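You operate a simulated robot arm through the tools that you are given. There is no shell and no other tool.

The job below is to be done with a simulated robot arm. You get a single attempt, and the scene is never put back.

TASK
Slide the cord beads: orange to 65, teal to 59, yellow to 56; then cap the cord.
Fine: each bead's pointer ends on its mark; press the green cap home on the purple cord end last and tug it; the strap's sliders and clip and the other caps stay.

The check looks at the end state, three seconds after you hand in, the way a careful person would. Anything else that was tipped, shoved, dropped, spilled or broken makes it a failure. A push-on lid holds only when it is set on centred and level and pressed home; a screw cap is set on level and turned clockwise until tight.

THE ROBOT
A 6-joint arm with a two-finger parallel gripper, fixed in place. Base frame: the origin is at the foot of the arm, x ahead of it, y to its left, z up; the work surface is at about z = 747. Lengths are in mm, angles in rad, forces in N, time in s.
With the tool pointing down near the work surface it reaches from about 280 to 740 mm from the base axis. Its first joint turns from -1.152 to 1.152 rad. Payload 2.45 kg.
The TCP is the grasp point between the finger pads, 24 mm short of the fingertips. In the tool frame z runs along the fingers and y along their closing line. Largest opening 68 mm; finger width 17, thickness 10; the body of the gripper, 40 by 70 mm, starts 41 mm behind the TCP.
Orientation is told as [roll, pitch, yaw] about the base's x, y, z axes, in that order, counted from this pose: with the fingers straight down and closing along the base's y, the tool's x points along the base's -x, its y along +y and its z along -z.

THE INTERFACE
- The arm moves only by the tool nudge_tool. Its arguments are lists of equal length, an entry for each row: "offset": the shift along the tool's x, y, z in mm, a list of three; "rot": the turn, a rotation vector about the tool's x, y, z in rad, a list of three; "fingers": the gripper command, from -1 (fully open) to 1 (shut), values between in proportion. In form: {"offset": [[x, y, z], ...], "rot": [[ax, ay, az], ...], "fingers": [fingers, ...]}. A call has 1 to 20 rows; each row is the pose to reach, as a shift and turn from the pose commanded when the call began, along the tool's axes at that moment. Rows are played at 5 a second. More than 50 mm and 0.15 rad between two rows, or a gripper value outside its range, and nothing of the call is played. Where a pose cannot be reached the arm comes as near as it can. A force on the tool above 40 N (or 10 N above the force at the start of the call, whichever is more), or a blocked arm, ends the call early, and 0.2 s more pass. Each finger travels about 108 mm/s and halts on what it meets, pressing with about 41 N; the grip force reading is that of the motor and also rises with nothing between the fingers. The clock runs only during rows and for 0.2 s after the last one: add rows that repeat a pose to give the fingers time. It gives the time, the measured TCP pose, the force on the tool (base axes), the opening and the grip force at its end, in the units of the frame above (readings bear some noise), with the torque about the TCP (base axes, N m) and any sound that the robot's microphone picked up.
- Cameras (640 x 400 px; columns grow to the right, rows downward): "scene" is fixed at [148.5, 404.4, 1446.1]; the picture's right is [-0.90, -0.45, 0.00], its down [-0.28, 0.57, -0.77] and it looks along [0.34, -0.69, -0.64] (base axes); focal length 335 px, centre (320, 200). "wrist" rides on the gripper at [84, 11, -75] in the tool frame; the picture's right is [-0.13, 0.99, 0.00], its down [-0.60, -0.08, -0.79] and it looks along [-0.79, -0.10, 0.61] (tool axes); focal length 251 px, centre (320, 200). There is no depth. A picture from a camera that has moved, and an enlarged one, comes with that camera's place and axes in the base frame and with its lens. The place of the scene camera against the robot may be out by one fixed shift of up to 12 mm in any direction.
- get_image(camera): a new picture of that camera. It takes no simulated time.
- enlarge(camera, box): a new picture of the part [left, top, right, bottom] of that camera's present view, enlarged. It takes no simulated time.
- job_done(): hands the job in; it is judged then, once.

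Nothing tells you positions but the pictures and the camera data. Unless the task says otherwise, let go and move clear before handing in.

The tools are called after "Request:" as a command line: name --argument value ..., lists and objects as JSON in quotes. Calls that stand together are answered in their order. nudge_tool: Moves the arm, as the interface text tells. Its arguments: {"type":"object","properties":{"offset":{"type":"array"},"rot":{"type":"array"},"fingers":{"type":"array"}},"required":["offset","rot","fingers"]} The other tools are called the same way: get_image (camera) takes a picture; enlarge (camera, box) takes an enlarged picture of a part of a camera's view; job_done () hands the job in.

At the start:

```text
clock: 0.0
eef_pos: [408.1, -224.2, 1113.7]
tcp_rot: [0.0, -0.001, 0.001]
force: [-0.3, 0.1, 0.1]
ft_torque: [0.0, 0.0, -0.03]
finger_gap: 68.0
gripper_force: 0.0
```

scene: 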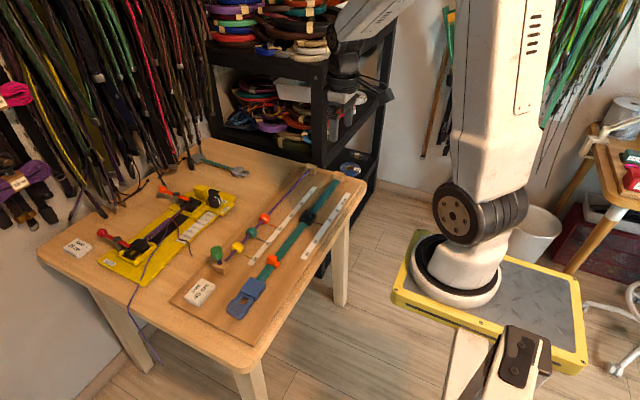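
wrist: 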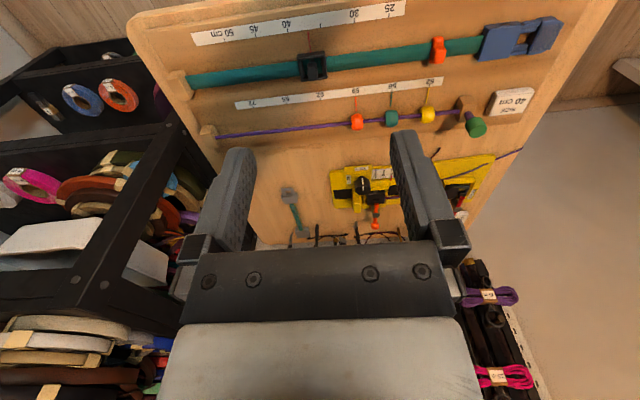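

I see a board with a teal strap and a purple cord that carries orange, teal and yellow beads, and a green item near the cord's end. I'll look closer before moving.

Request:
enlarge --camera "wrist" --box '[180, 60, 500, 160]'

Request:
enlarge --camera "wrist" --box '[320, 60, 520, 185]'

Request:
enlarge --camera "scene" --box '[160, 150, 380, 330]'

Request:
enlarge --camera "scene" --box '[50, 150, 260, 300]'

```text
2.00 times, centred on (340, 110) of wrist
camera zoom: at [323.1, -212.0, 1189.4], right [0.13, 0.99, 0.0], down [0.6, -0.08, 0.79], along [0.79, -0.1, -0.61], focal length 503 px, centre (280, 380)
```

zoom: 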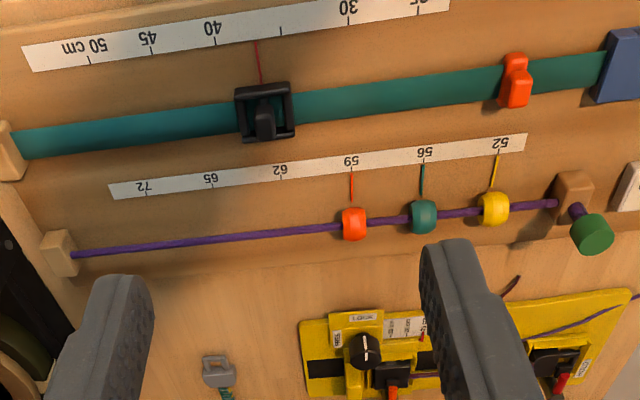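

```text
3.20 times, centred on (420, 122) of wrist
camera zoom: at [323.1, -212.0, 1189.4], right [0.13, 0.99, 0.0], down [0.6, -0.08, 0.79], along [0.79, -0.1, -0.61], focal length 805 px, centre (0, 448)
```

zoom: 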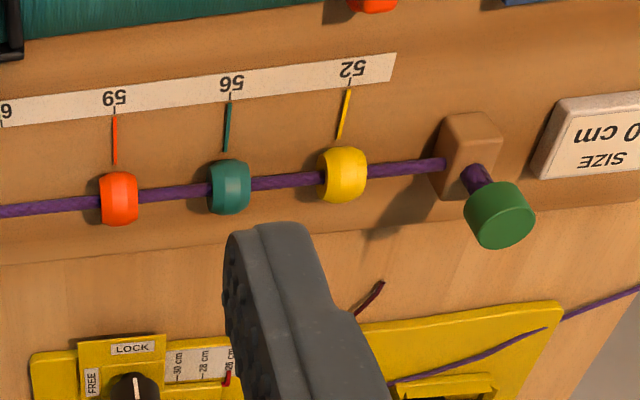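

```text
2.22 times, centred on (270, 240) of scene
camera zoom: at [148.5, 404.4, 1446.1], right [-0.9, -0.45, 0.0], down [-0.28, 0.57, -0.77], along [0.34, -0.69, -0.64], focal length 745 px, centre (431, 111)
```

zoom: 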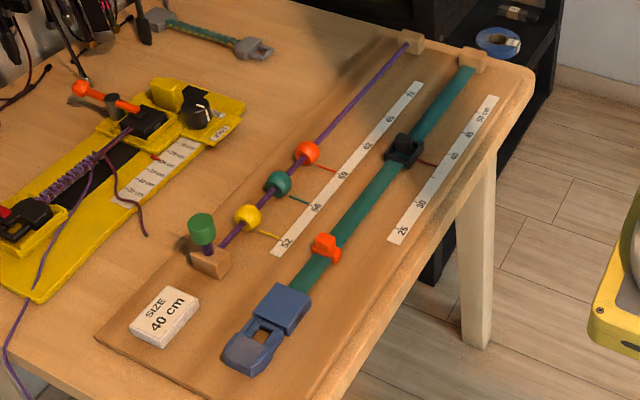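

```text
2.67 times, centred on (155, 225) of scene
camera zoom: at [148.5, 404.4, 1446.1], right [-0.9, -0.45, 0.0], down [-0.28, 0.57, -0.77], along [0.34, -0.69, -0.64], focal length 894 px, centre (760, 133)
```

zoom: 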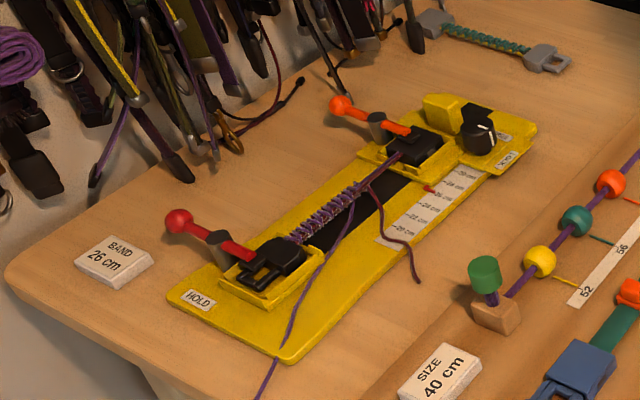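

The cord runs roughly along y near x≈618, with the beads at about y −178, −114 and −52, and every target mark lies toward −y. The green cap sits on an upright cord end near y≈15, so I'll move closer for an accurate view first.

Request:
nudge_tool --offset '[[-18, 13, 23], [-36, 26, 46], [-54, 39, 69], [-71, 52, 92], [-89, 65, 115], [-107, 78, 138], [-125, 91, 161], [-142, 104, 184], [-142, 104, 184]]' --rot '[[0, 0, 0], [0, 0, 0], [0, 0, 0], [0, 0, 0], [0, 0, 0], [0, 0, 0], [0, 0, 0], [0, 0, 0], [0, 0, 0]]' --fingers '[-1, -1, -1, -1, -1, -1, -1, -1, -1]'

Request:
get_image --camera "wrist"

Request:
enlarge --camera "wrist" --box '[120, 30, 420, 190]'

Request:
enlarge --camera "wrist" --box '[400, 30, 640, 180]'

```text
clock: 2.0
eef_pos: [550.9, -117.6, 930.2]
tcp_rot: [-0.002, -0.001, 0.0]
force: [-0.2, 0.3, -0.1]
ft_torque: [-0.02, 0.01, 0.01]
finger_gap: 67.6
gripper_force: 0.2
```

```text
taken
camera wrist: at [465.5, -107.6, 1005.3], right [0.13, 0.99, 0.0], down [0.6, -0.08, 0.79], along [0.79, -0.1, -0.61], focal length 251 px, centre (320, 200)
```

wrist: 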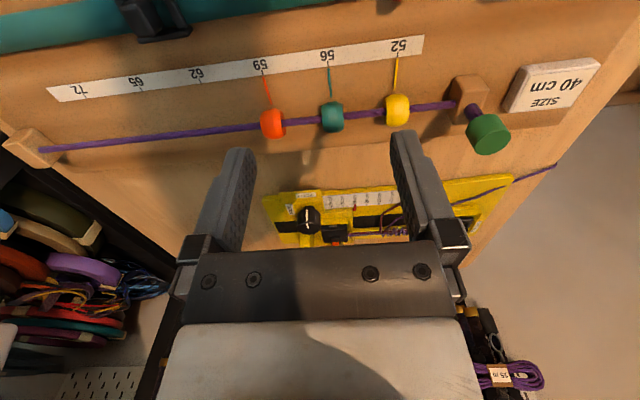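

```text
2.13 times, centred on (270, 110) of wrist
camera zoom: at [465.5, -107.6, 1005.3], right [0.13, 0.99, 0.0], down [0.6, -0.08, 0.79], along [0.79, -0.1, -0.61], focal length 536 px, centre (427, 392)
```

zoom: 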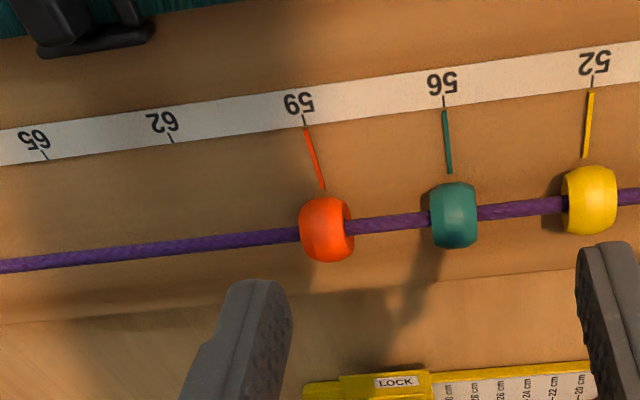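

```text
2.67 times, centred on (520, 105) of wrist
camera zoom: at [465.5, -107.6, 1005.3], right [0.13, 0.99, 0.0], down [0.6, -0.08, 0.79], along [0.79, -0.1, -0.61], focal length 670 px, centre (-213, 453)
```

zoom: 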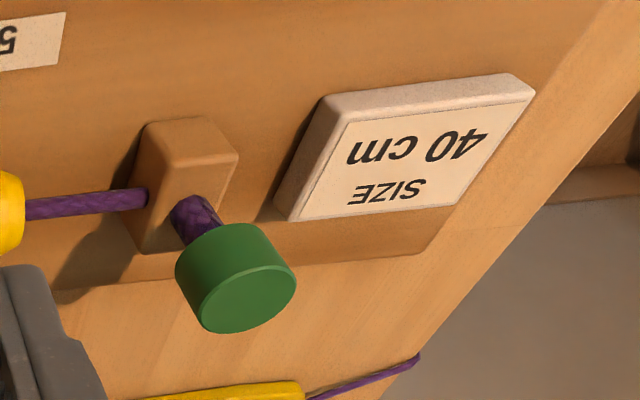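

Two-view triangulation puts the beads at about x 621, z 779, y −178 / −113.5 / −49.5, with marks roughly 63.7 mm apart and the board near z 760. I'll turn the gripper 90° so it straddles the cord and hover above the orange bead.

Request:
nudge_tool --offset '[[-7, -6, 0], [-14, -12, 0], [-21, -18, 0], [-28, -24, 0], [-35, -30, 0], [-42, -36, 0], [-49, -42, 0], [-56, -48, 0], [-63, -54, 0], [-70, -60, 0], [-70, -60, 0], [-70, -60, 0]]' --rot '[[0, 0, -0.1428], [0, 0, -0.2856], [0, 0, -0.4284], [0, 0, -0.5712], [0, 0, -0.714], [0, 0, -0.8568], [0, 0, -0.9996], [0, 0, -1.1424], [0, 0, -1.2852], [0, 0, -1.428], [0, 0, -1.5708], [0, 0, -1.5708]]' --fingers '[-1, -1, -1, -1, -1, -1, -1, -1, -1, -1, -1, -1]'

Request:
get_image --camera "wrist"

Request:
get_image --camera "scene"

```text
clock: 4.6
eef_pos: [619.4, -179.6, 928.3]
tcp_rot: [0.001, 0.001, 1.573]
force: [-0.5, 0.4, -0.4]
ft_torque: [0.01, 0.0, 0.01]
finger_gap: 68.0
gripper_force: 0.0
```

```text
taken
camera wrist: at [608.3, -263.3, 1005.2], right [-0.99, 0.13, 0.0], down [0.08, 0.61, 0.79], along [0.1, 0.79, -0.61], focal length 251 px, centre (320, 200)
```

wrist: 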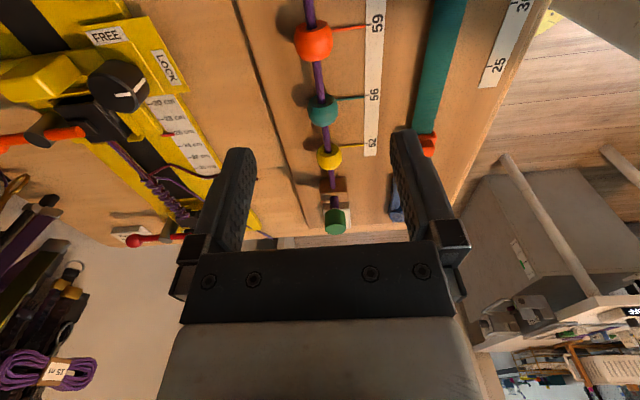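

```text
taken
```

scene: 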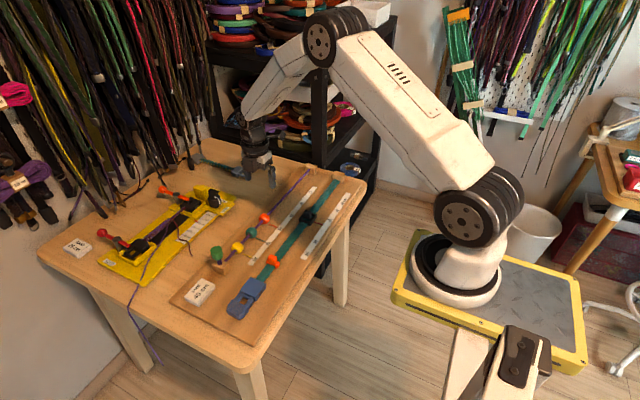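

The gripper is now above the orange bead, within a couple of mm. I'll lower partway and check the fit.

Request:
nudge_tool --offset '[[0, -2, 30], [0, -2, 60], [0, -2, 85], [0, -2, 100], [0, -2, 100]]' --rot '[[0, 0, 0], [0, 0, 0], [0, 0, 0], [0, 0, 0], [0, 0, 0]]' --fingers '[-1, -1, -1, -1, -1]'

Request:
get_image --camera "wrist"

Request:
enlarge --camera "scene" --box '[200, 140, 360, 280]'

```text
clock: 5.8
eef_pos: [621.5, -179.8, 830.6]
tcp_rot: [0.001, 0.003, 1.573]
force: [0.2, -0.4, -0.7]
ft_torque: [0.01, -0.04, 0.0]
finger_gap: 68.3
gripper_force: 0.0
```

```text
taken
camera wrist: at [610.2, -263.8, 905.4], right [-0.99, 0.13, 0.0], down [0.08, 0.61, 0.79], along [0.1, 0.79, -0.61], focal length 251 px, centre (320, 200)
```

wrist: 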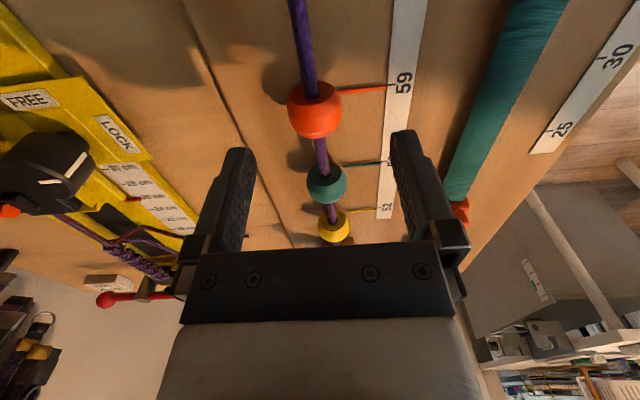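

```text
2.86 times, centred on (280, 210) of scene
camera zoom: at [148.5, 404.4, 1446.1], right [-0.9, -0.45, 0.0], down [-0.28, 0.57, -0.77], along [0.34, -0.69, -0.64], focal length 958 px, centre (434, 171)
```

zoom: 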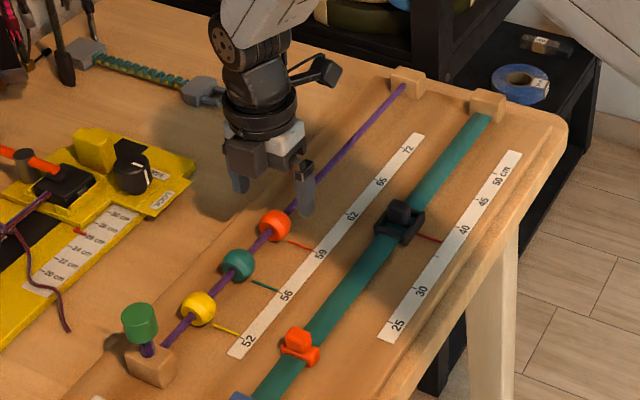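

The fingers straddle the bead and there is room above the board. I'll lower to grip height and close on the orange bead.

Request:
nudge_tool --offset '[[0, 0, 15], [0, 0, 28], [0, 0, 37], [0, 0, 37]]' --rot '[[0, 0, 0], [0, 0, 0], [0, 0, 0], [0, 0, 0]]' --fingers '[-1, -1, -1, -1]'

Request:
get_image --camera "wrist"

Request:
enlarge --camera "scene" --box '[220, 150, 320, 250]'

```text
clock: 6.8
eef_pos: [620.8, -179.7, 793.6]
tcp_rot: [0.0, 0.001, 1.571]
force: [-0.1, 0.4, -0.8]
ft_torque: [0.0, 0.01, 0.01]
finger_gap: 67.9
gripper_force: 0.1
```

```text
taken
camera wrist: at [610.0, -263.3, 868.4], right [-0.99, 0.13, 0.0], down [0.08, 0.61, 0.79], along [0.1, 0.79, -0.61], focal length 251 px, centre (320, 200)
```

wrist: 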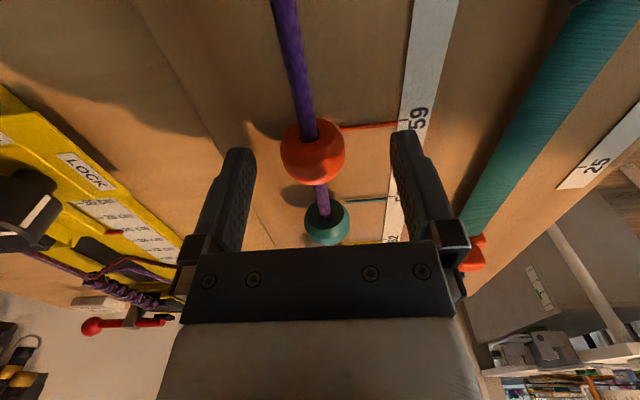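

```text
4.00 times, centred on (270, 200) of scene
camera zoom: at [148.5, 404.4, 1446.1], right [-0.9, -0.45, 0.0], down [-0.28, 0.57, -0.77], along [0.34, -0.69, -0.64], focal length 1340 px, centre (520, 200)
```

zoom: 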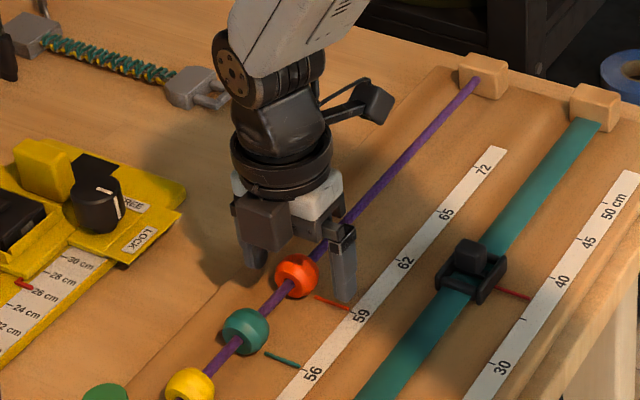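

The bead is between the fingers with clearance all round. Closing on it now.

Request:
nudge_tool --offset '[[0, 0, 0], [0, 0, 0], [0, 0, 0], [0, 0, 0], [0, 0, 0], [0, 0, 0]]' --rot '[[0, 0, 0], [0, 0, 0], [0, 0, 0], [0, 0, 0], [0, 0, 0], [0, 0, 0]]' --fingers '[-0.5, -0.2, 0, 0.15, 0.3, 0.3]'

Request:
get_image --camera "wrist"

Request:
enlarge --camera "scene" --box '[220, 150, 320, 250]'

```text
clock: 8.2
eef_pos: [623.3, -179.6, 794.5]
tcp_rot: [-0.004, 0.0, 1.571]
force: [14.1, -0.6, -1.1]
ft_torque: [-0.03, -0.28, -0.09]
finger_gap: 34.4
gripper_force: 6.8
```

```text
taken
camera wrist: at [611.1, -263.4, 869.3], right [-0.99, 0.13, 0.0], down [0.08, 0.61, 0.79], along [0.1, 0.78, -0.61], focal length 251 px, centre (320, 200)
```

wrist: 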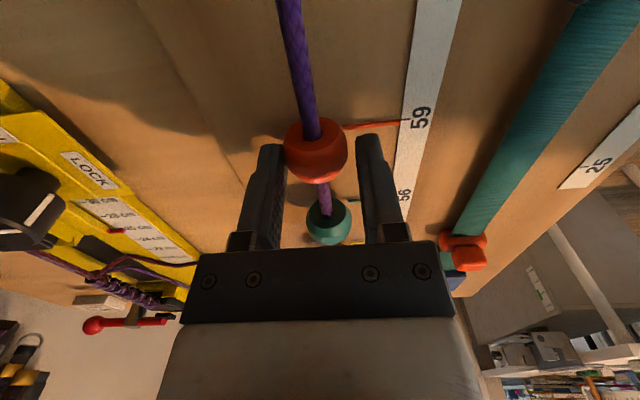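

```text
4.00 times, centred on (270, 200) of scene
camera zoom: at [148.8, 404.4, 1446.1], right [-0.9, -0.45, 0.0], down [-0.28, 0.57, -0.77], along [0.34, -0.69, -0.64], focal length 1340 px, centre (520, 200)
```

zoom: 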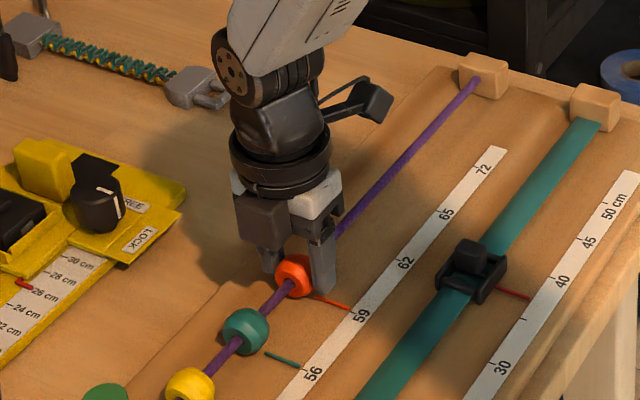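

The fingers hold the bead at a 34 mm gap, with about 14 N sideways load because the bead sits slightly to +x. I'll shift +x to relax that before sliding.

Request:
nudge_tool --offset '[[0, -1, 0], [0, -2, 0], [0, -2, 0], [0, -2, 0]]' --rot '[[0, 0, 0], [0, 0, 0], [0, 0, 0], [0, 0, 0]]' --fingers '[0.3, 0.3, 0.3, 0.3]'

```text
clock: 9.2
eef_pos: [623.2, -180.0, 793.6]
tcp_rot: [0.0, 0.003, 1.571]
force: [10.3, -0.3, 4.8]
ft_torque: [0.03, -0.31, -0.1]
finger_gap: 32.3
gripper_force: 5.7
```

Request:
nudge_tool --offset '[[0, -1, 0], [0, -2, 0], [0, -2, 0], [0, -2, 0]]' --rot '[[0, 0, 0], [0, 0, 0], [0, 0, 0], [0, 0, 0]]' --fingers '[0.3, 0.3, 0.3, 0.3]'

Request:
enlarge --camera "wrist" --box '[220, 90, 420, 215]'

```text
clock: 10.2
eef_pos: [624.0, -179.3, 792.4]
tcp_rot: [0.001, 0.002, 1.571]
force: [4.2, -0.6, 5.2]
ft_torque: [-0.11, -0.01, -0.3]
finger_gap: 26.8
gripper_force: 41.7
```

```text
3.20 times, centred on (320, 152) of wrist
camera zoom: at [613.5, -263.1, 867.9], right [-0.99, 0.13, 0.0], down [0.08, 0.6, 0.79], along [0.1, 0.79, -0.61], focal length 805 px, centre (320, 352)
```

zoom: 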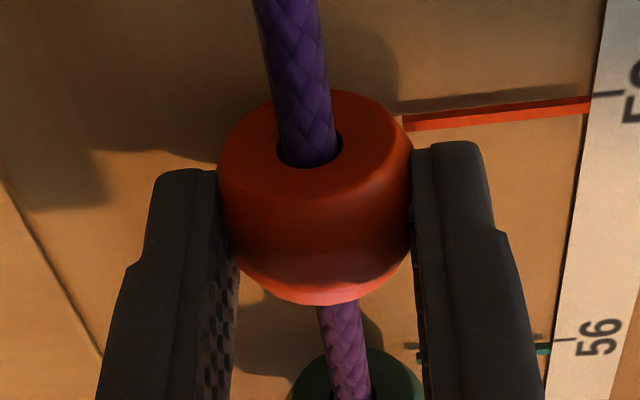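

The bead is now firmly gripped, with TCP x≈624.5 as the centre line. I'll slide it about 125 mm toward −y, just short of the 65 mark, and then look.

Request:
nudge_tool --offset '[[3, 0, 0], [10, 0, 0], [20, 0, 0], [30, 0, 0], [40, 0, 0], [50, 0, 0], [60, 0, 0], [70, 0, 0], [80, 0, 0], [90, 0, 0], [100, 0, 0], [110, 0, 0], [118, 0, 0], [123, 0, 0], [125, 0, 0], [125, 0, 0]]' --rot '[[0, 0, 0], [0, 0, 0], [0, 0, 0], [0, 0, 0], [0, 0, 0], [0, 0, 0], [0, 0, 0], [0, 0, 0], [0, 0, 0], [0, 0, 0], [0, 0, 0], [0, 0, 0], [0, 0, 0], [0, 0, 0], [0, 0, 0], [0, 0, 0]]' --fingers '[0.3, 0.3, 0.3, 0.3, 0.3, 0.3, 0.3, 0.3, 0.3, 0.3, 0.3, 0.3, 0.3, 0.3, 0.3, 0.3]'

Request:
get_image --camera "wrist"

Request:
enlarge --camera "wrist" --box '[260, 80, 460, 205]'

Request:
enlarge --camera "scene" --box '[220, 140, 340, 260]'

```text
clock: 13.6
eef_pos: [625.6, -305.6, 793.2]
tcp_rot: [0.001, 0.002, 1.571]
force: [0.7, -0.1, -11.3]
ft_torque: [0.03, -0.02, 0.46]
finger_gap: 26.4
gripper_force: 41.5
```

```text
taken
camera wrist: at [613.6, -388.9, 868.2], right [-0.99, 0.13, 0.0], down [0.08, 0.6, 0.79], along [0.1, 0.79, -0.61], focal length 251 px, centre (320, 200)
```

wrist: 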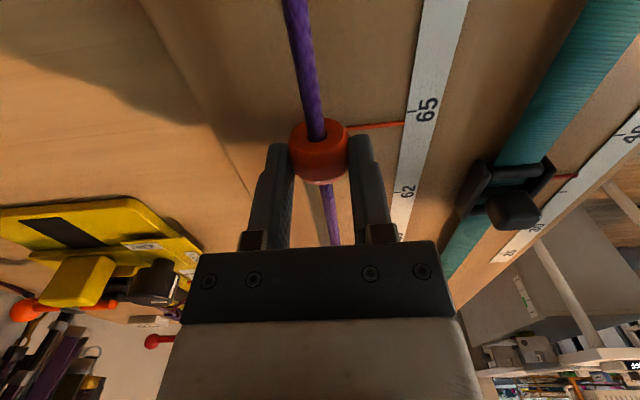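

```text
3.20 times, centred on (360, 142) of wrist
camera zoom: at [613.6, -388.9, 868.2], right [-0.99, 0.13, 0.0], down [0.08, 0.6, 0.79], along [0.1, 0.79, -0.61], focal length 805 px, centre (192, 384)
```

zoom: 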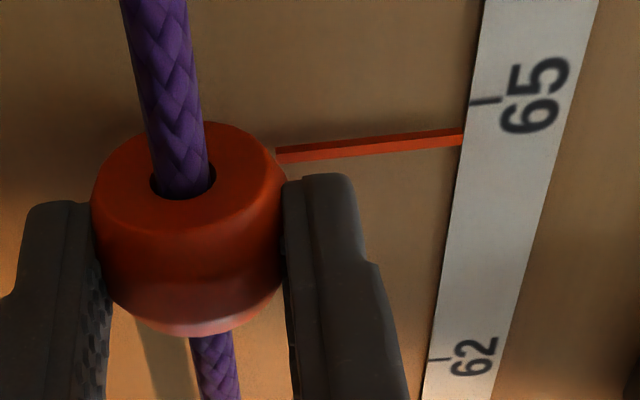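

```text
3.33 times, centred on (280, 200) of scene
camera zoom: at [148.7, 404.3, 1446.2], right [-0.9, -0.45, 0.0], down [-0.28, 0.57, -0.77], along [0.34, -0.69, -0.64], focal length 1117 px, centre (453, 200)
```

zoom: 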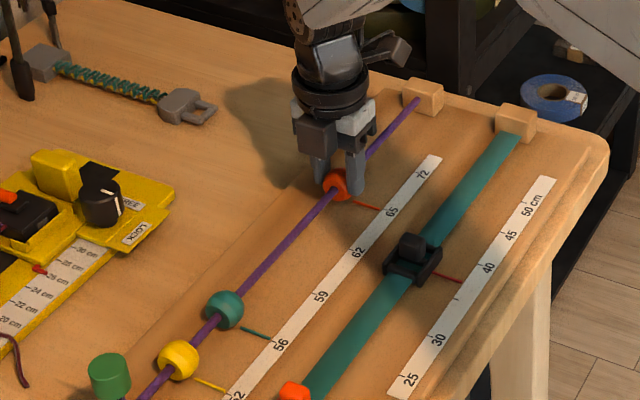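

The orange pointer is still a few mm short of 65. I'll slide about 3.5 mm more and compare its pointer-to-tick geometry with the untouched teal and yellow pointers.

Request:
nudge_tool --offset '[[2, 0, 0], [3.5, 0, 0], [3.5, 0, 0]]' --rot '[[0, 0, 0], [0, 0, 0], [0, 0, 0]]' --fingers '[0.3, 0.3, 0.3]'

Request:
enlarge --camera "wrist" --box '[260, 80, 460, 205]'

Request:
enlarge --camera "scene" --box '[260, 170, 310, 220]'

Request:
enlarge --camera "scene" --box '[215, 220, 265, 270]'

```text
clock: 14.4
eef_pos: [625.8, -308.3, 792.9]
tcp_rot: [0.002, 0.001, 1.571]
force: [-2.2, -0.2, -11.4]
ft_torque: [0.12, 0.03, 0.41]
finger_gap: 26.3
gripper_force: 41.4
```

```text
3.20 times, centred on (360, 142) of wrist
camera zoom: at [613.7, -392.1, 868.3], right [-0.99, 0.13, 0.0], down [0.08, 0.6, 0.79], along [0.1, 0.79, -0.61], focal length 805 px, centre (192, 384)
```

zoom: 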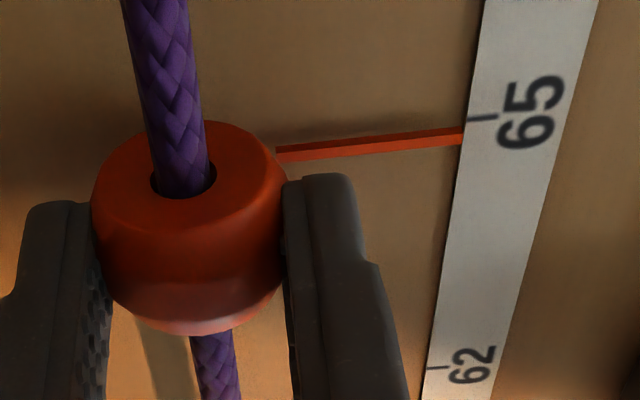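

```text
8.00 times, centred on (285, 195) of scene
camera zoom: at [148.7, 404.3, 1446.2], right [-0.9, -0.45, 0.0], down [-0.28, 0.57, -0.77], along [0.34, -0.69, -0.64], focal length 2681 px, centre (600, 240)
```

zoom: 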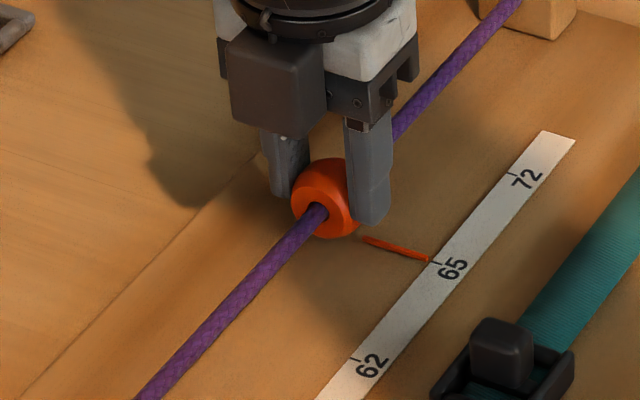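

```text
8.00 times, centred on (240, 245) of scene
camera zoom: at [148.7, 404.3, 1446.2], right [-0.9, -0.45, 0.0], down [-0.28, 0.57, -0.77], along [0.34, -0.69, -0.64], focal length 2681 px, centre (960, -160)
```

zoom: 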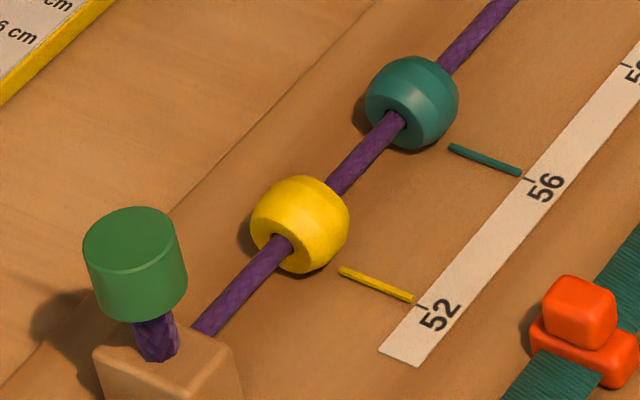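

Request:
enlarge --camera "scene" --box '[282, 190, 298, 206]'

Request:
enlarge --camera "scene" --box '[246, 233, 262, 249]'

Request:
enlarge --camera "scene" --box '[234, 250, 250, 266]'

```text
16.00 times, centred on (290, 198) of scene
camera zoom: at [148.7, 404.3, 1446.2], right [-0.9, -0.45, 0.0], down [-0.28, 0.57, -0.77], along [0.34, -0.69, -0.64], focal length 5362 px, centre (800, 232)
```

zoom: 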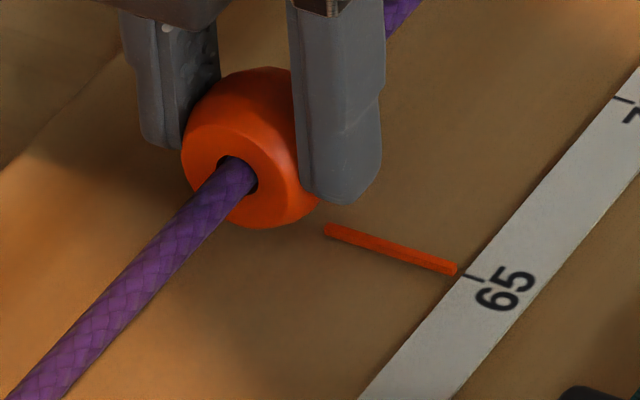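

```text
16.00 times, centred on (254, 241) of scene
camera zoom: at [148.7, 404.3, 1446.2], right [-0.9, -0.45, 0.0], down [-0.28, 0.57, -0.77], along [0.34, -0.69, -0.64], focal length 5362 px, centre (1376, -456)
```

zoom: 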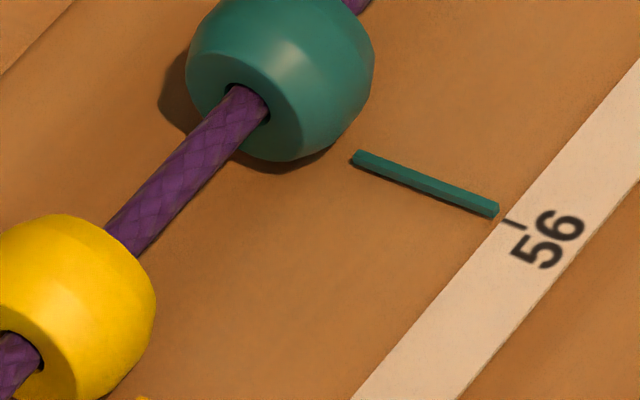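

```text
16.00 times, centred on (242, 258) of scene
camera zoom: at [148.7, 404.3, 1446.2], right [-0.9, -0.45, 0.0], down [-0.28, 0.57, -0.77], along [0.34, -0.69, -0.64], focal length 5362 px, centre (1568, -728)
```

zoom: 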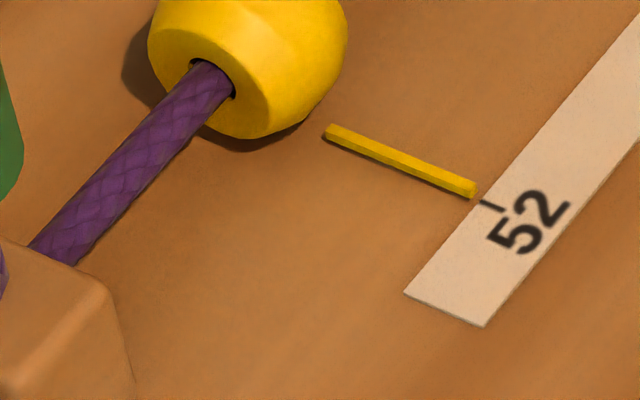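

The teal and yellow pointers sit about 2 mm above the ruler, which gives a parallax reference. Against it, both cameras agree that orange needs about 1.1 mm more toward −y.

Request:
nudge_tool --offset '[[0.6, 0, 0], [1.2, 0, 0], [1.2, 0, 0]]' --rot '[[0, 0, 0], [0, 0, 0], [0, 0, 0]]' --fingers '[0.3, 0.3, 0.3]'

Request:
enlarge --camera "scene" --box '[282, 190, 298, 206]'

Request:
enlarge --camera "wrist" --box '[260, 80, 460, 205]'

```text
clock: 15.2
eef_pos: [625.1, -309.8, 792.8]
tcp_rot: [0.0, 0.001, 1.571]
force: [-5.7, 0.0, -9.1]
ft_torque: [-0.1, 0.19, -0.22]
finger_gap: 26.6
gripper_force: 41.9
```

```text
16.00 times, centred on (290, 198) of scene
camera zoom: at [148.5, 404.3, 1446.2], right [-0.9, -0.45, 0.0], down [-0.28, 0.57, -0.77], along [0.34, -0.69, -0.64], focal length 5362 px, centre (800, 232)
```

zoom: 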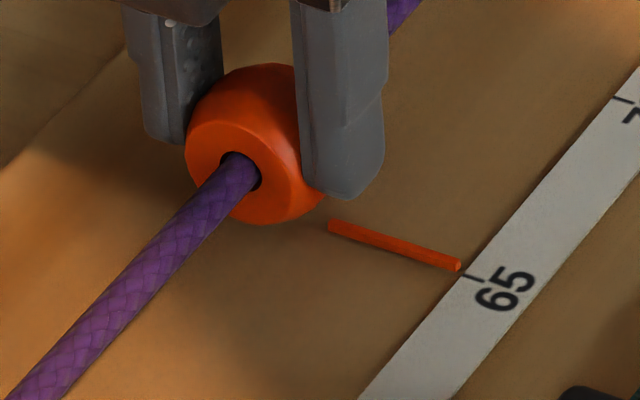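

```text
3.20 times, centred on (360, 142) of wrist
camera zoom: at [613.8, -393.6, 868.5], right [-0.99, 0.13, 0.0], down [0.08, 0.6, 0.79], along [0.1, 0.79, -0.61], focal length 805 px, centre (192, 384)
```

zoom: 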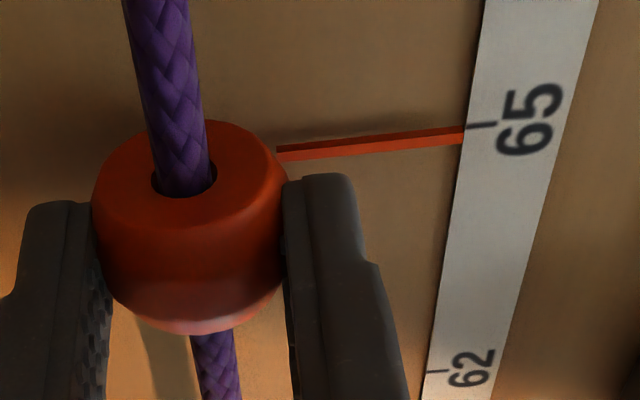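

The offsets now match the reference geometry. I'll release the orange bead and check that it stays.

Request:
nudge_tool --offset '[[0, 0, 0], [0, 0, 0], [0, 0, 0], [0, 0, 0], [0, 0, 0]]' --rot '[[0, 0, 0], [0, 0, 0], [0, 0, 0], [0, 0, 0], [0, 0, 0]]' --fingers '[0, -0.3, -0.6, -1, -1]'

Request:
enlarge --camera "scene" --box '[282, 190, 298, 206]'

Request:
enlarge --camera "wrist" --box '[260, 80, 460, 205]'

```text
clock: 16.4
eef_pos: [625.6, -308.9, 794.8]
tcp_rot: [0.001, 0.002, 1.571]
force: [-0.6, 0.1, -0.5]
ft_torque: [0.03, -0.03, 0.01]
finger_gap: 68.1
gripper_force: 0.1
```

```text
16.00 times, centred on (290, 198) of scene
camera zoom: at [148.5, 404.4, 1446.1], right [-0.9, -0.45, 0.0], down [-0.28, 0.57, -0.77], along [0.34, -0.69, -0.64], focal length 5362 px, centre (800, 232)
```

zoom: 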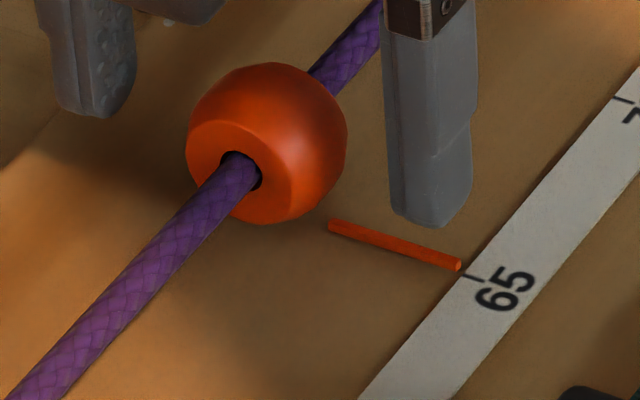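

```text
3.20 times, centred on (360, 142) of wrist
camera zoom: at [614.0, -393.4, 868.7], right [-0.99, 0.13, 0.0], down [0.08, 0.61, 0.79], along [0.1, 0.79, -0.61], focal length 805 px, centre (192, 384)
```

zoom: 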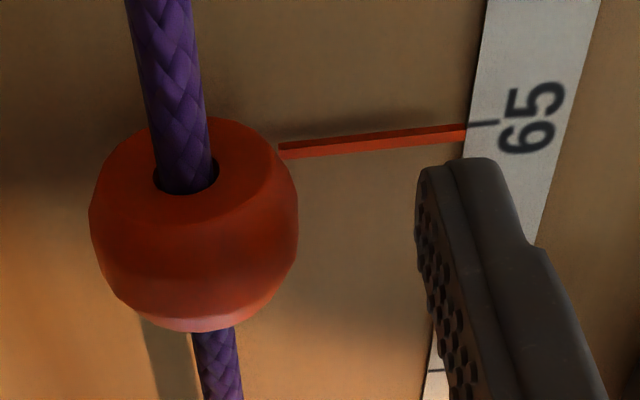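

Orange is on 65 with the same parallax as the reference pointers. Now I'll raise, go over the teal bead and come down straddling it.

Request:
nudge_tool --offset '[[0, 0, -25], [0, 0, -50], [-30, 0.5, -60], [-65, 0.5, -60], [-100, 0.5, -60], [-135, 0.5, -60], [-170, 0.5, -60], [-190, 0.5, -60], [-195, 0.5, -60], [-195, 0.5, -60], [-195, 0.5, -40], [-195, 0.5, -20], [-195, 0.5, -6], [-195, 0.5, 0], [-195, 0.5, 0]]' --rot '[[0, 0, 0], [0, 0, 0], [0, 0, 0], [0, 0, 0], [0, 0, 0], [0, 0, 0], [0, 0, 0], [0, 0, 0], [0, 0, 0], [0, 0, 0], [0, 0, 0], [0, 0, 0], [0, 0, 0], [0, 0, 0], [0, 0, 0]]' --fingers '[-1, -1, -1, -1, -1, -1, -1, -1, -1, -1, -1, -1, -1, -1, -1]'

Request:
enlarge --camera "wrist" --box '[200, 60, 440, 210]'

Request:
enlarge --camera "scene" --box '[215, 200, 295, 280]'

```text
clock: 19.6
eef_pos: [625.4, -115.3, 794.9]
tcp_rot: [0.0, 0.003, 1.57]
force: [0.8, 0.3, 0.2]
ft_torque: [0.02, -0.01, 0.0]
finger_gap: 68.0
gripper_force: 0.0
```

```text
2.67 times, centred on (320, 135) of wrist
camera zoom: at [613.7, -198.0, 868.5], right [-0.99, 0.13, 0.0], down [0.08, 0.61, 0.79], along [0.1, 0.79, -0.61], focal length 670 px, centre (320, 373)
```

zoom: 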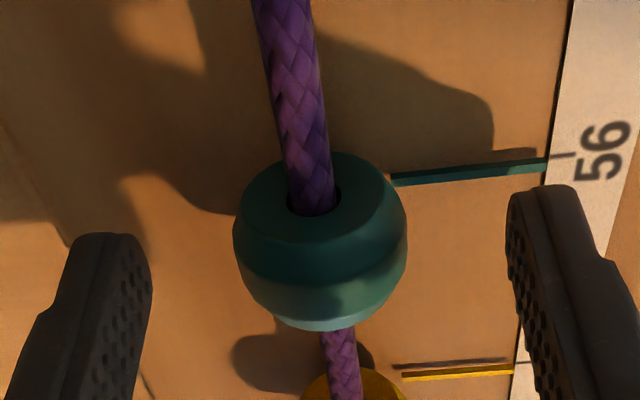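

```text
5.00 times, centred on (255, 240) of scene
camera zoom: at [148.5, 404.4, 1446.1], right [-0.9, -0.45, 0.0], down [-0.28, 0.57, -0.77], along [0.34, -0.69, -0.64], focal length 1676 px, centre (645, 0)
```

zoom: 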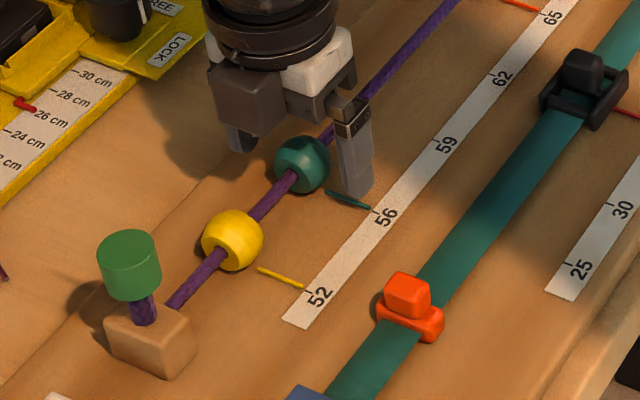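

The teal bead is centred between the fingers. I'll close on it and then slide it 65 mm toward −y.

Request:
nudge_tool --offset '[[0, 0, 0], [0, 0, 0], [0, 0, 0], [0, 0, 0], [0, 0, 0], [0, 0, 0]]' --rot '[[0, 0, 0], [0, 0, 0], [0, 0, 0], [0, 0, 0], [0, 0, 0], [0, 0, 0]]' --fingers '[-0.5, -0.2, 0, 0.15, 0.3, 0.3]'

Request:
enlarge --camera "wrist" --box '[260, 80, 460, 205]'

```text
clock: 21.0
eef_pos: [625.6, -114.1, 793.2]
tcp_rot: [0.0, 0.003, 1.57]
force: [-1.2, -1.1, -0.3]
ft_torque: [0.19, 0.0, 0.36]
finger_gap: 26.5
gripper_force: 41.4
```

```text
3.20 times, centred on (360, 142) of wrist
camera zoom: at [613.5, -197.9, 868.5], right [-0.99, 0.13, 0.0], down [0.08, 0.61, 0.79], along [0.1, 0.79, -0.61], focal length 805 px, centre (192, 384)
```

zoom: 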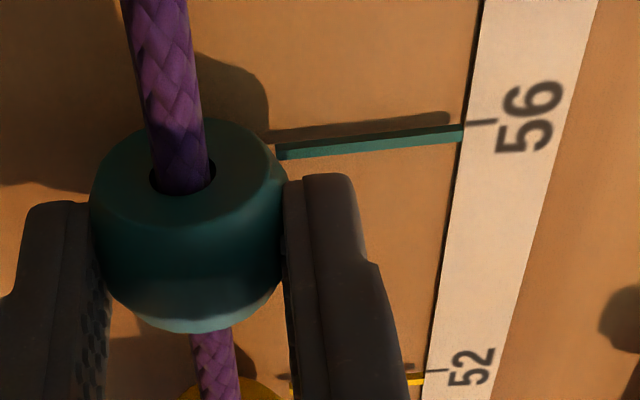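

Gripped cleanly with no side load, and the view matches orange's final geometry. Sliding it 65 mm.

Request:
nudge_tool --offset '[[3, 0, 0], [10, 0, 0], [20, 0, 0], [30, 0, 0], [40, 0, 0], [50, 0, 0], [58, 0, 0], [63, 0, 0], [64.7, 0, 0], [64.7, 0, 0], [64.7, 0, 0]]' --rot '[[0, 0, 0], [0, 0, 0], [0, 0, 0], [0, 0, 0], [0, 0, 0], [0, 0, 0], [0, 0, 0], [0, 0, 0], [0, 0, 0], [0, 0, 0], [0, 0, 0]]' --fingers '[0.3, 0.3, 0.3, 0.3, 0.3, 0.3, 0.3, 0.3, 0.3, 0.3, 0.3]'

Request:
enlarge --camera "wrist" --box '[260, 80, 460, 205]'

Request:
enlarge --camera "scene" --box '[259, 215, 275, 231]'

```text
clock: 23.4
eef_pos: [625.0, -178.9, 793.3]
tcp_rot: [0.001, 0.001, 1.569]
force: [-3.0, 0.1, 3.1]
ft_torque: [-0.12, 0.1, -0.35]
finger_gap: 26.1
gripper_force: 41.7
```

```text
3.20 times, centred on (360, 142) of wrist
camera zoom: at [613.6, -263.0, 868.4], right [-0.99, 0.13, 0.0], down [0.08, 0.61, 0.79], along [0.1, 0.79, -0.61], focal length 805 px, centre (192, 384)
```

zoom: 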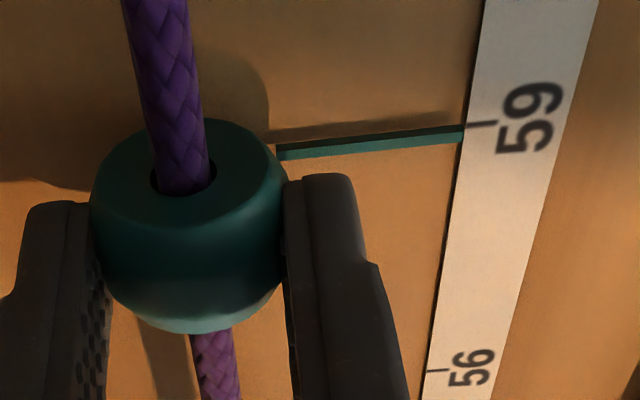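

```text
16.00 times, centred on (267, 223) of scene
camera zoom: at [148.4, 404.4, 1446.2], right [-0.9, -0.45, 0.0], down [-0.28, 0.57, -0.77], along [0.34, -0.69, -0.64], focal length 5362 px, centre (1168, -168)
```

zoom: 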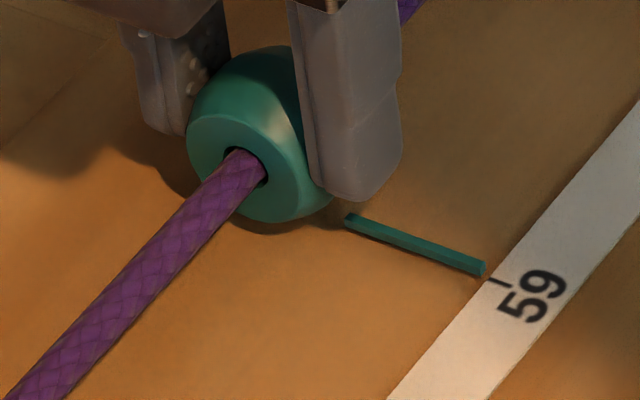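

The teal pointer shows the same alignment as the references. I'll release, verify, and go to the yellow bead.

Request:
nudge_tool --offset '[[0, 0, 0], [0, 0, 0], [0, 0, 0], [0, 0, 0], [0, 0, -25], [0, 0, -50], [-20, 0, -60], [-55, 0, -60], [-90, 0, -60], [-120, 0, -60], [-129.7, 0, -60], [-129.7, 0, -60]]' --rot '[[0, 0, 0], [0, 0, 0], [0, 0, 0], [0, 0, 0], [0, 0, 0], [0, 0, 0], [0, 0, 0], [0, 0, 0], [0, 0, 0], [0, 0, 0], [0, 0, 0], [0, 0, 0]]' --fingers '[0, -0.3, -0.7, -1, -1, -1, -1, -1, -1, -1, -1, -1]'

Request:
enlarge --camera "scene" --box '[259, 215, 275, 231]'

Request:
enlarge --camera "scene" --box '[190, 180, 290, 280]'

Request:
get_image --camera "wrist"

```text
clock: 26.0
eef_pos: [625.2, -50.6, 853.2]
tcp_rot: [-0.001, 0.002, 1.57]
force: [-0.4, 0.1, 0.9]
ft_torque: [-0.02, 0.02, -0.03]
finger_gap: 68.1
gripper_force: 0.1
```

```text
16.00 times, centred on (267, 223) of scene
camera zoom: at [148.5, 404.4, 1446.1], right [-0.9, -0.45, 0.0], down [-0.28, 0.57, -0.77], along [0.34, -0.69, -0.64], focal length 5362 px, centre (1168, -168)
```

zoom: 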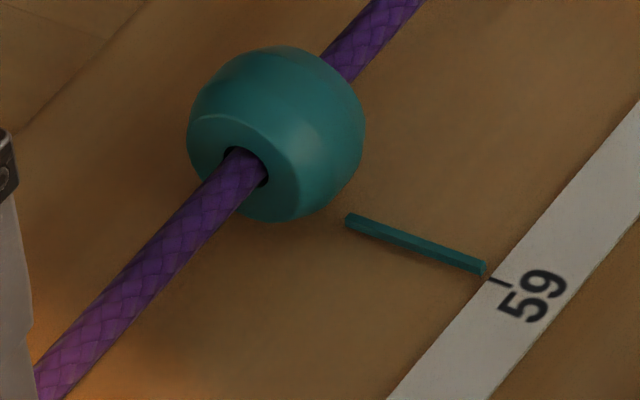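

```text
4.00 times, centred on (240, 230) of scene
camera zoom: at [148.5, 404.4, 1446.1], right [-0.9, -0.45, 0.0], down [-0.28, 0.57, -0.77], along [0.34, -0.69, -0.64], focal length 1340 px, centre (640, 80)
```

zoom: 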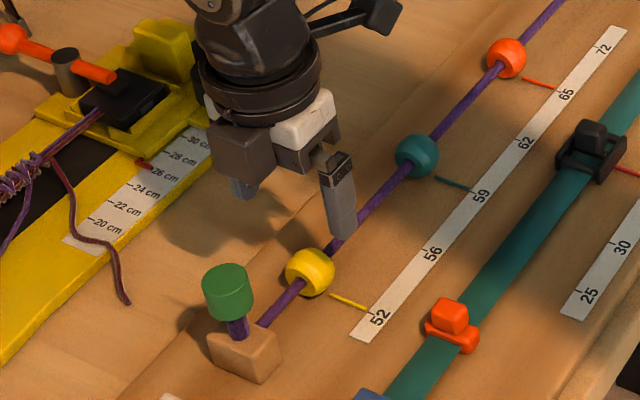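

```text
taken
camera wrist: at [613.6, -133.1, 928.5], right [-0.99, 0.13, 0.0], down [0.08, 0.61, 0.79], along [0.1, 0.79, -0.61], focal length 251 px, centre (320, 200)
```

wrist: 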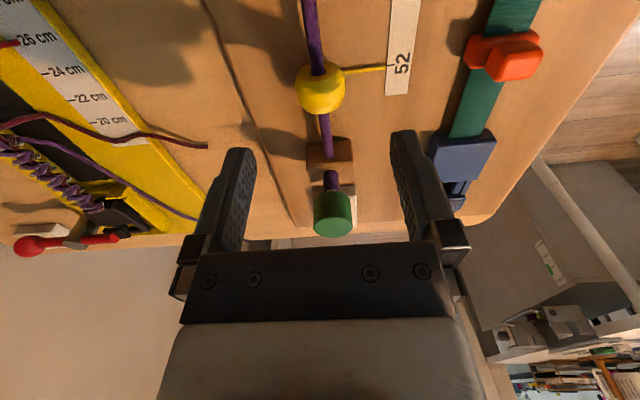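

Teal stayed on 59. Lowering onto the yellow bead now and closing on it; the cap is well clear of the gripper body.

Request:
nudge_tool --offset '[[0, 0, 20], [0, 0, 40], [0, 0, 54], [0, 0, 60], [0, 0, 60], [0, 0, 60], [0, 0, 60], [0, 0, 60], [0, 0, 60], [0, 0, 60], [0, 0, 60]]' --rot '[[0, 0, 0], [0, 0, 0], [0, 0, 0], [0, 0, 0], [0, 0, 0], [0, 0, 0], [0, 0, 0], [0, 0, 0], [0, 0, 0], [0, 0, 0], [0, 0, 0]]' --fingers '[-1, -1, -1, -1, -1, -0.5, -0.2, 0, 0.15, 0.3, 0.3]'

Request:
enlarge --camera "wrist" --box '[260, 80, 460, 205]'

Request:
enlarge --camera "scene" --box '[190, 200, 270, 280]'

```text
clock: 28.4
eef_pos: [624.6, -48.8, 793.4]
tcp_rot: [0.001, 0.002, 1.571]
force: [1.1, 0.8, -0.8]
ft_torque: [0.15, -0.04, 0.31]
finger_gap: 26.4
gripper_force: 40.9
```

```text
3.20 times, centred on (360, 142) of wrist
camera zoom: at [613.5, -133.0, 868.1], right [-0.99, 0.13, 0.0], down [0.08, 0.61, 0.79], along [0.1, 0.79, -0.61], focal length 805 px, centre (192, 384)
```

zoom: 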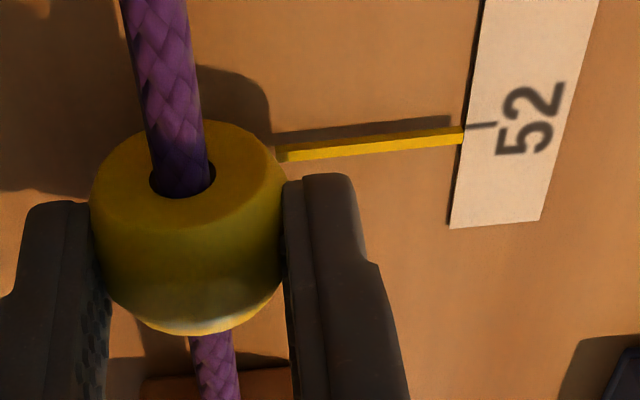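

```text
5.00 times, centred on (230, 240) of scene
camera zoom: at [148.5, 404.4, 1446.1], right [-0.9, -0.45, 0.0], down [-0.28, 0.57, -0.77], along [0.34, -0.69, -0.64], focal length 1676 px, centre (770, 0)
```

zoom: 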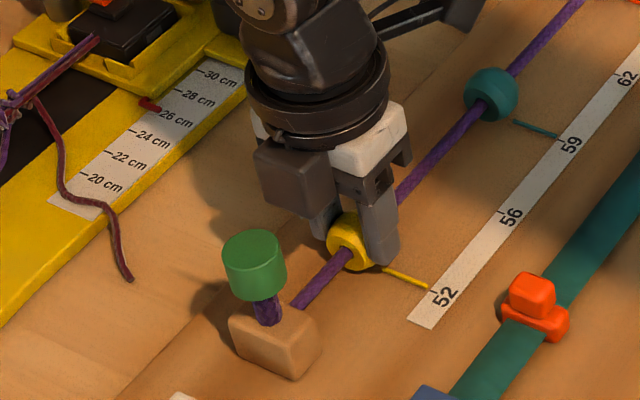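

Yellow is gripped cleanly. Sliding it 64.7 mm toward −y to 56.

Request:
nudge_tool --offset '[[3, 0, 0], [10, 0, 0], [20, 0, 0], [30, 0, 0], [40, 0, 0], [50, 0, 0], [58, 0, 0], [63, 0, 0], [64.7, 0, 0], [64.7, 0, 0], [64.7, 0, 0]]' --rot '[[0, 0, 0], [0, 0, 0], [0, 0, 0], [0, 0, 0], [0, 0, 0], [0, 0, 0], [0, 0, 0], [0, 0, 0], [0, 0, 0], [0, 0, 0], [0, 0, 0]]' --fingers '[0.3, 0.3, 0.3, 0.3, 0.3, 0.3, 0.3, 0.3, 0.3, 0.3, 0.3]'

Request:
enlarge --camera "wrist" --box '[260, 80, 460, 205]'

Request:
enlarge --camera "scene" --box '[246, 233, 262, 249]'

```text
clock: 30.8
eef_pos: [625.2, -114.2, 793.4]
tcp_rot: [0.001, 0.003, 1.57]
force: [0.1, 0.3, -5.1]
ft_torque: [0.16, -0.02, 0.4]
finger_gap: 26.2
gripper_force: 41.4
```

```text
3.20 times, centred on (360, 142) of wrist
camera zoom: at [613.5, -198.0, 868.3], right [-0.99, 0.13, 0.0], down [0.08, 0.61, 0.79], along [0.1, 0.79, -0.61], focal length 805 px, centre (192, 384)
```

zoom: 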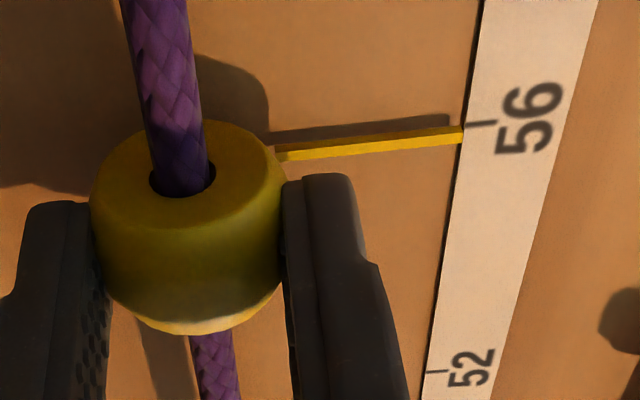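

```text
16.00 times, centred on (254, 241) of scene
camera zoom: at [148.6, 404.4, 1446.1], right [-0.9, -0.45, 0.0], down [-0.28, 0.57, -0.77], along [0.34, -0.69, -0.64], focal length 5362 px, centre (1376, -456)
```

zoom: 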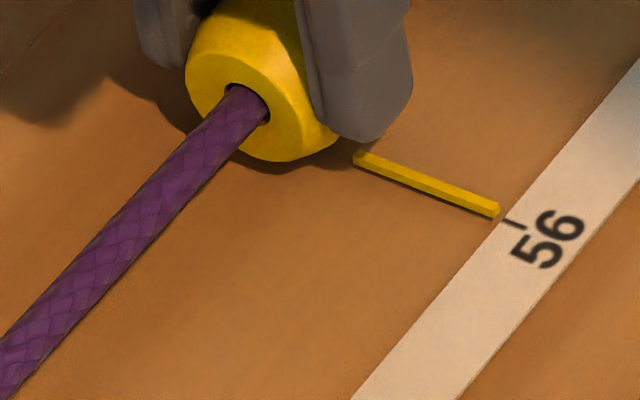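

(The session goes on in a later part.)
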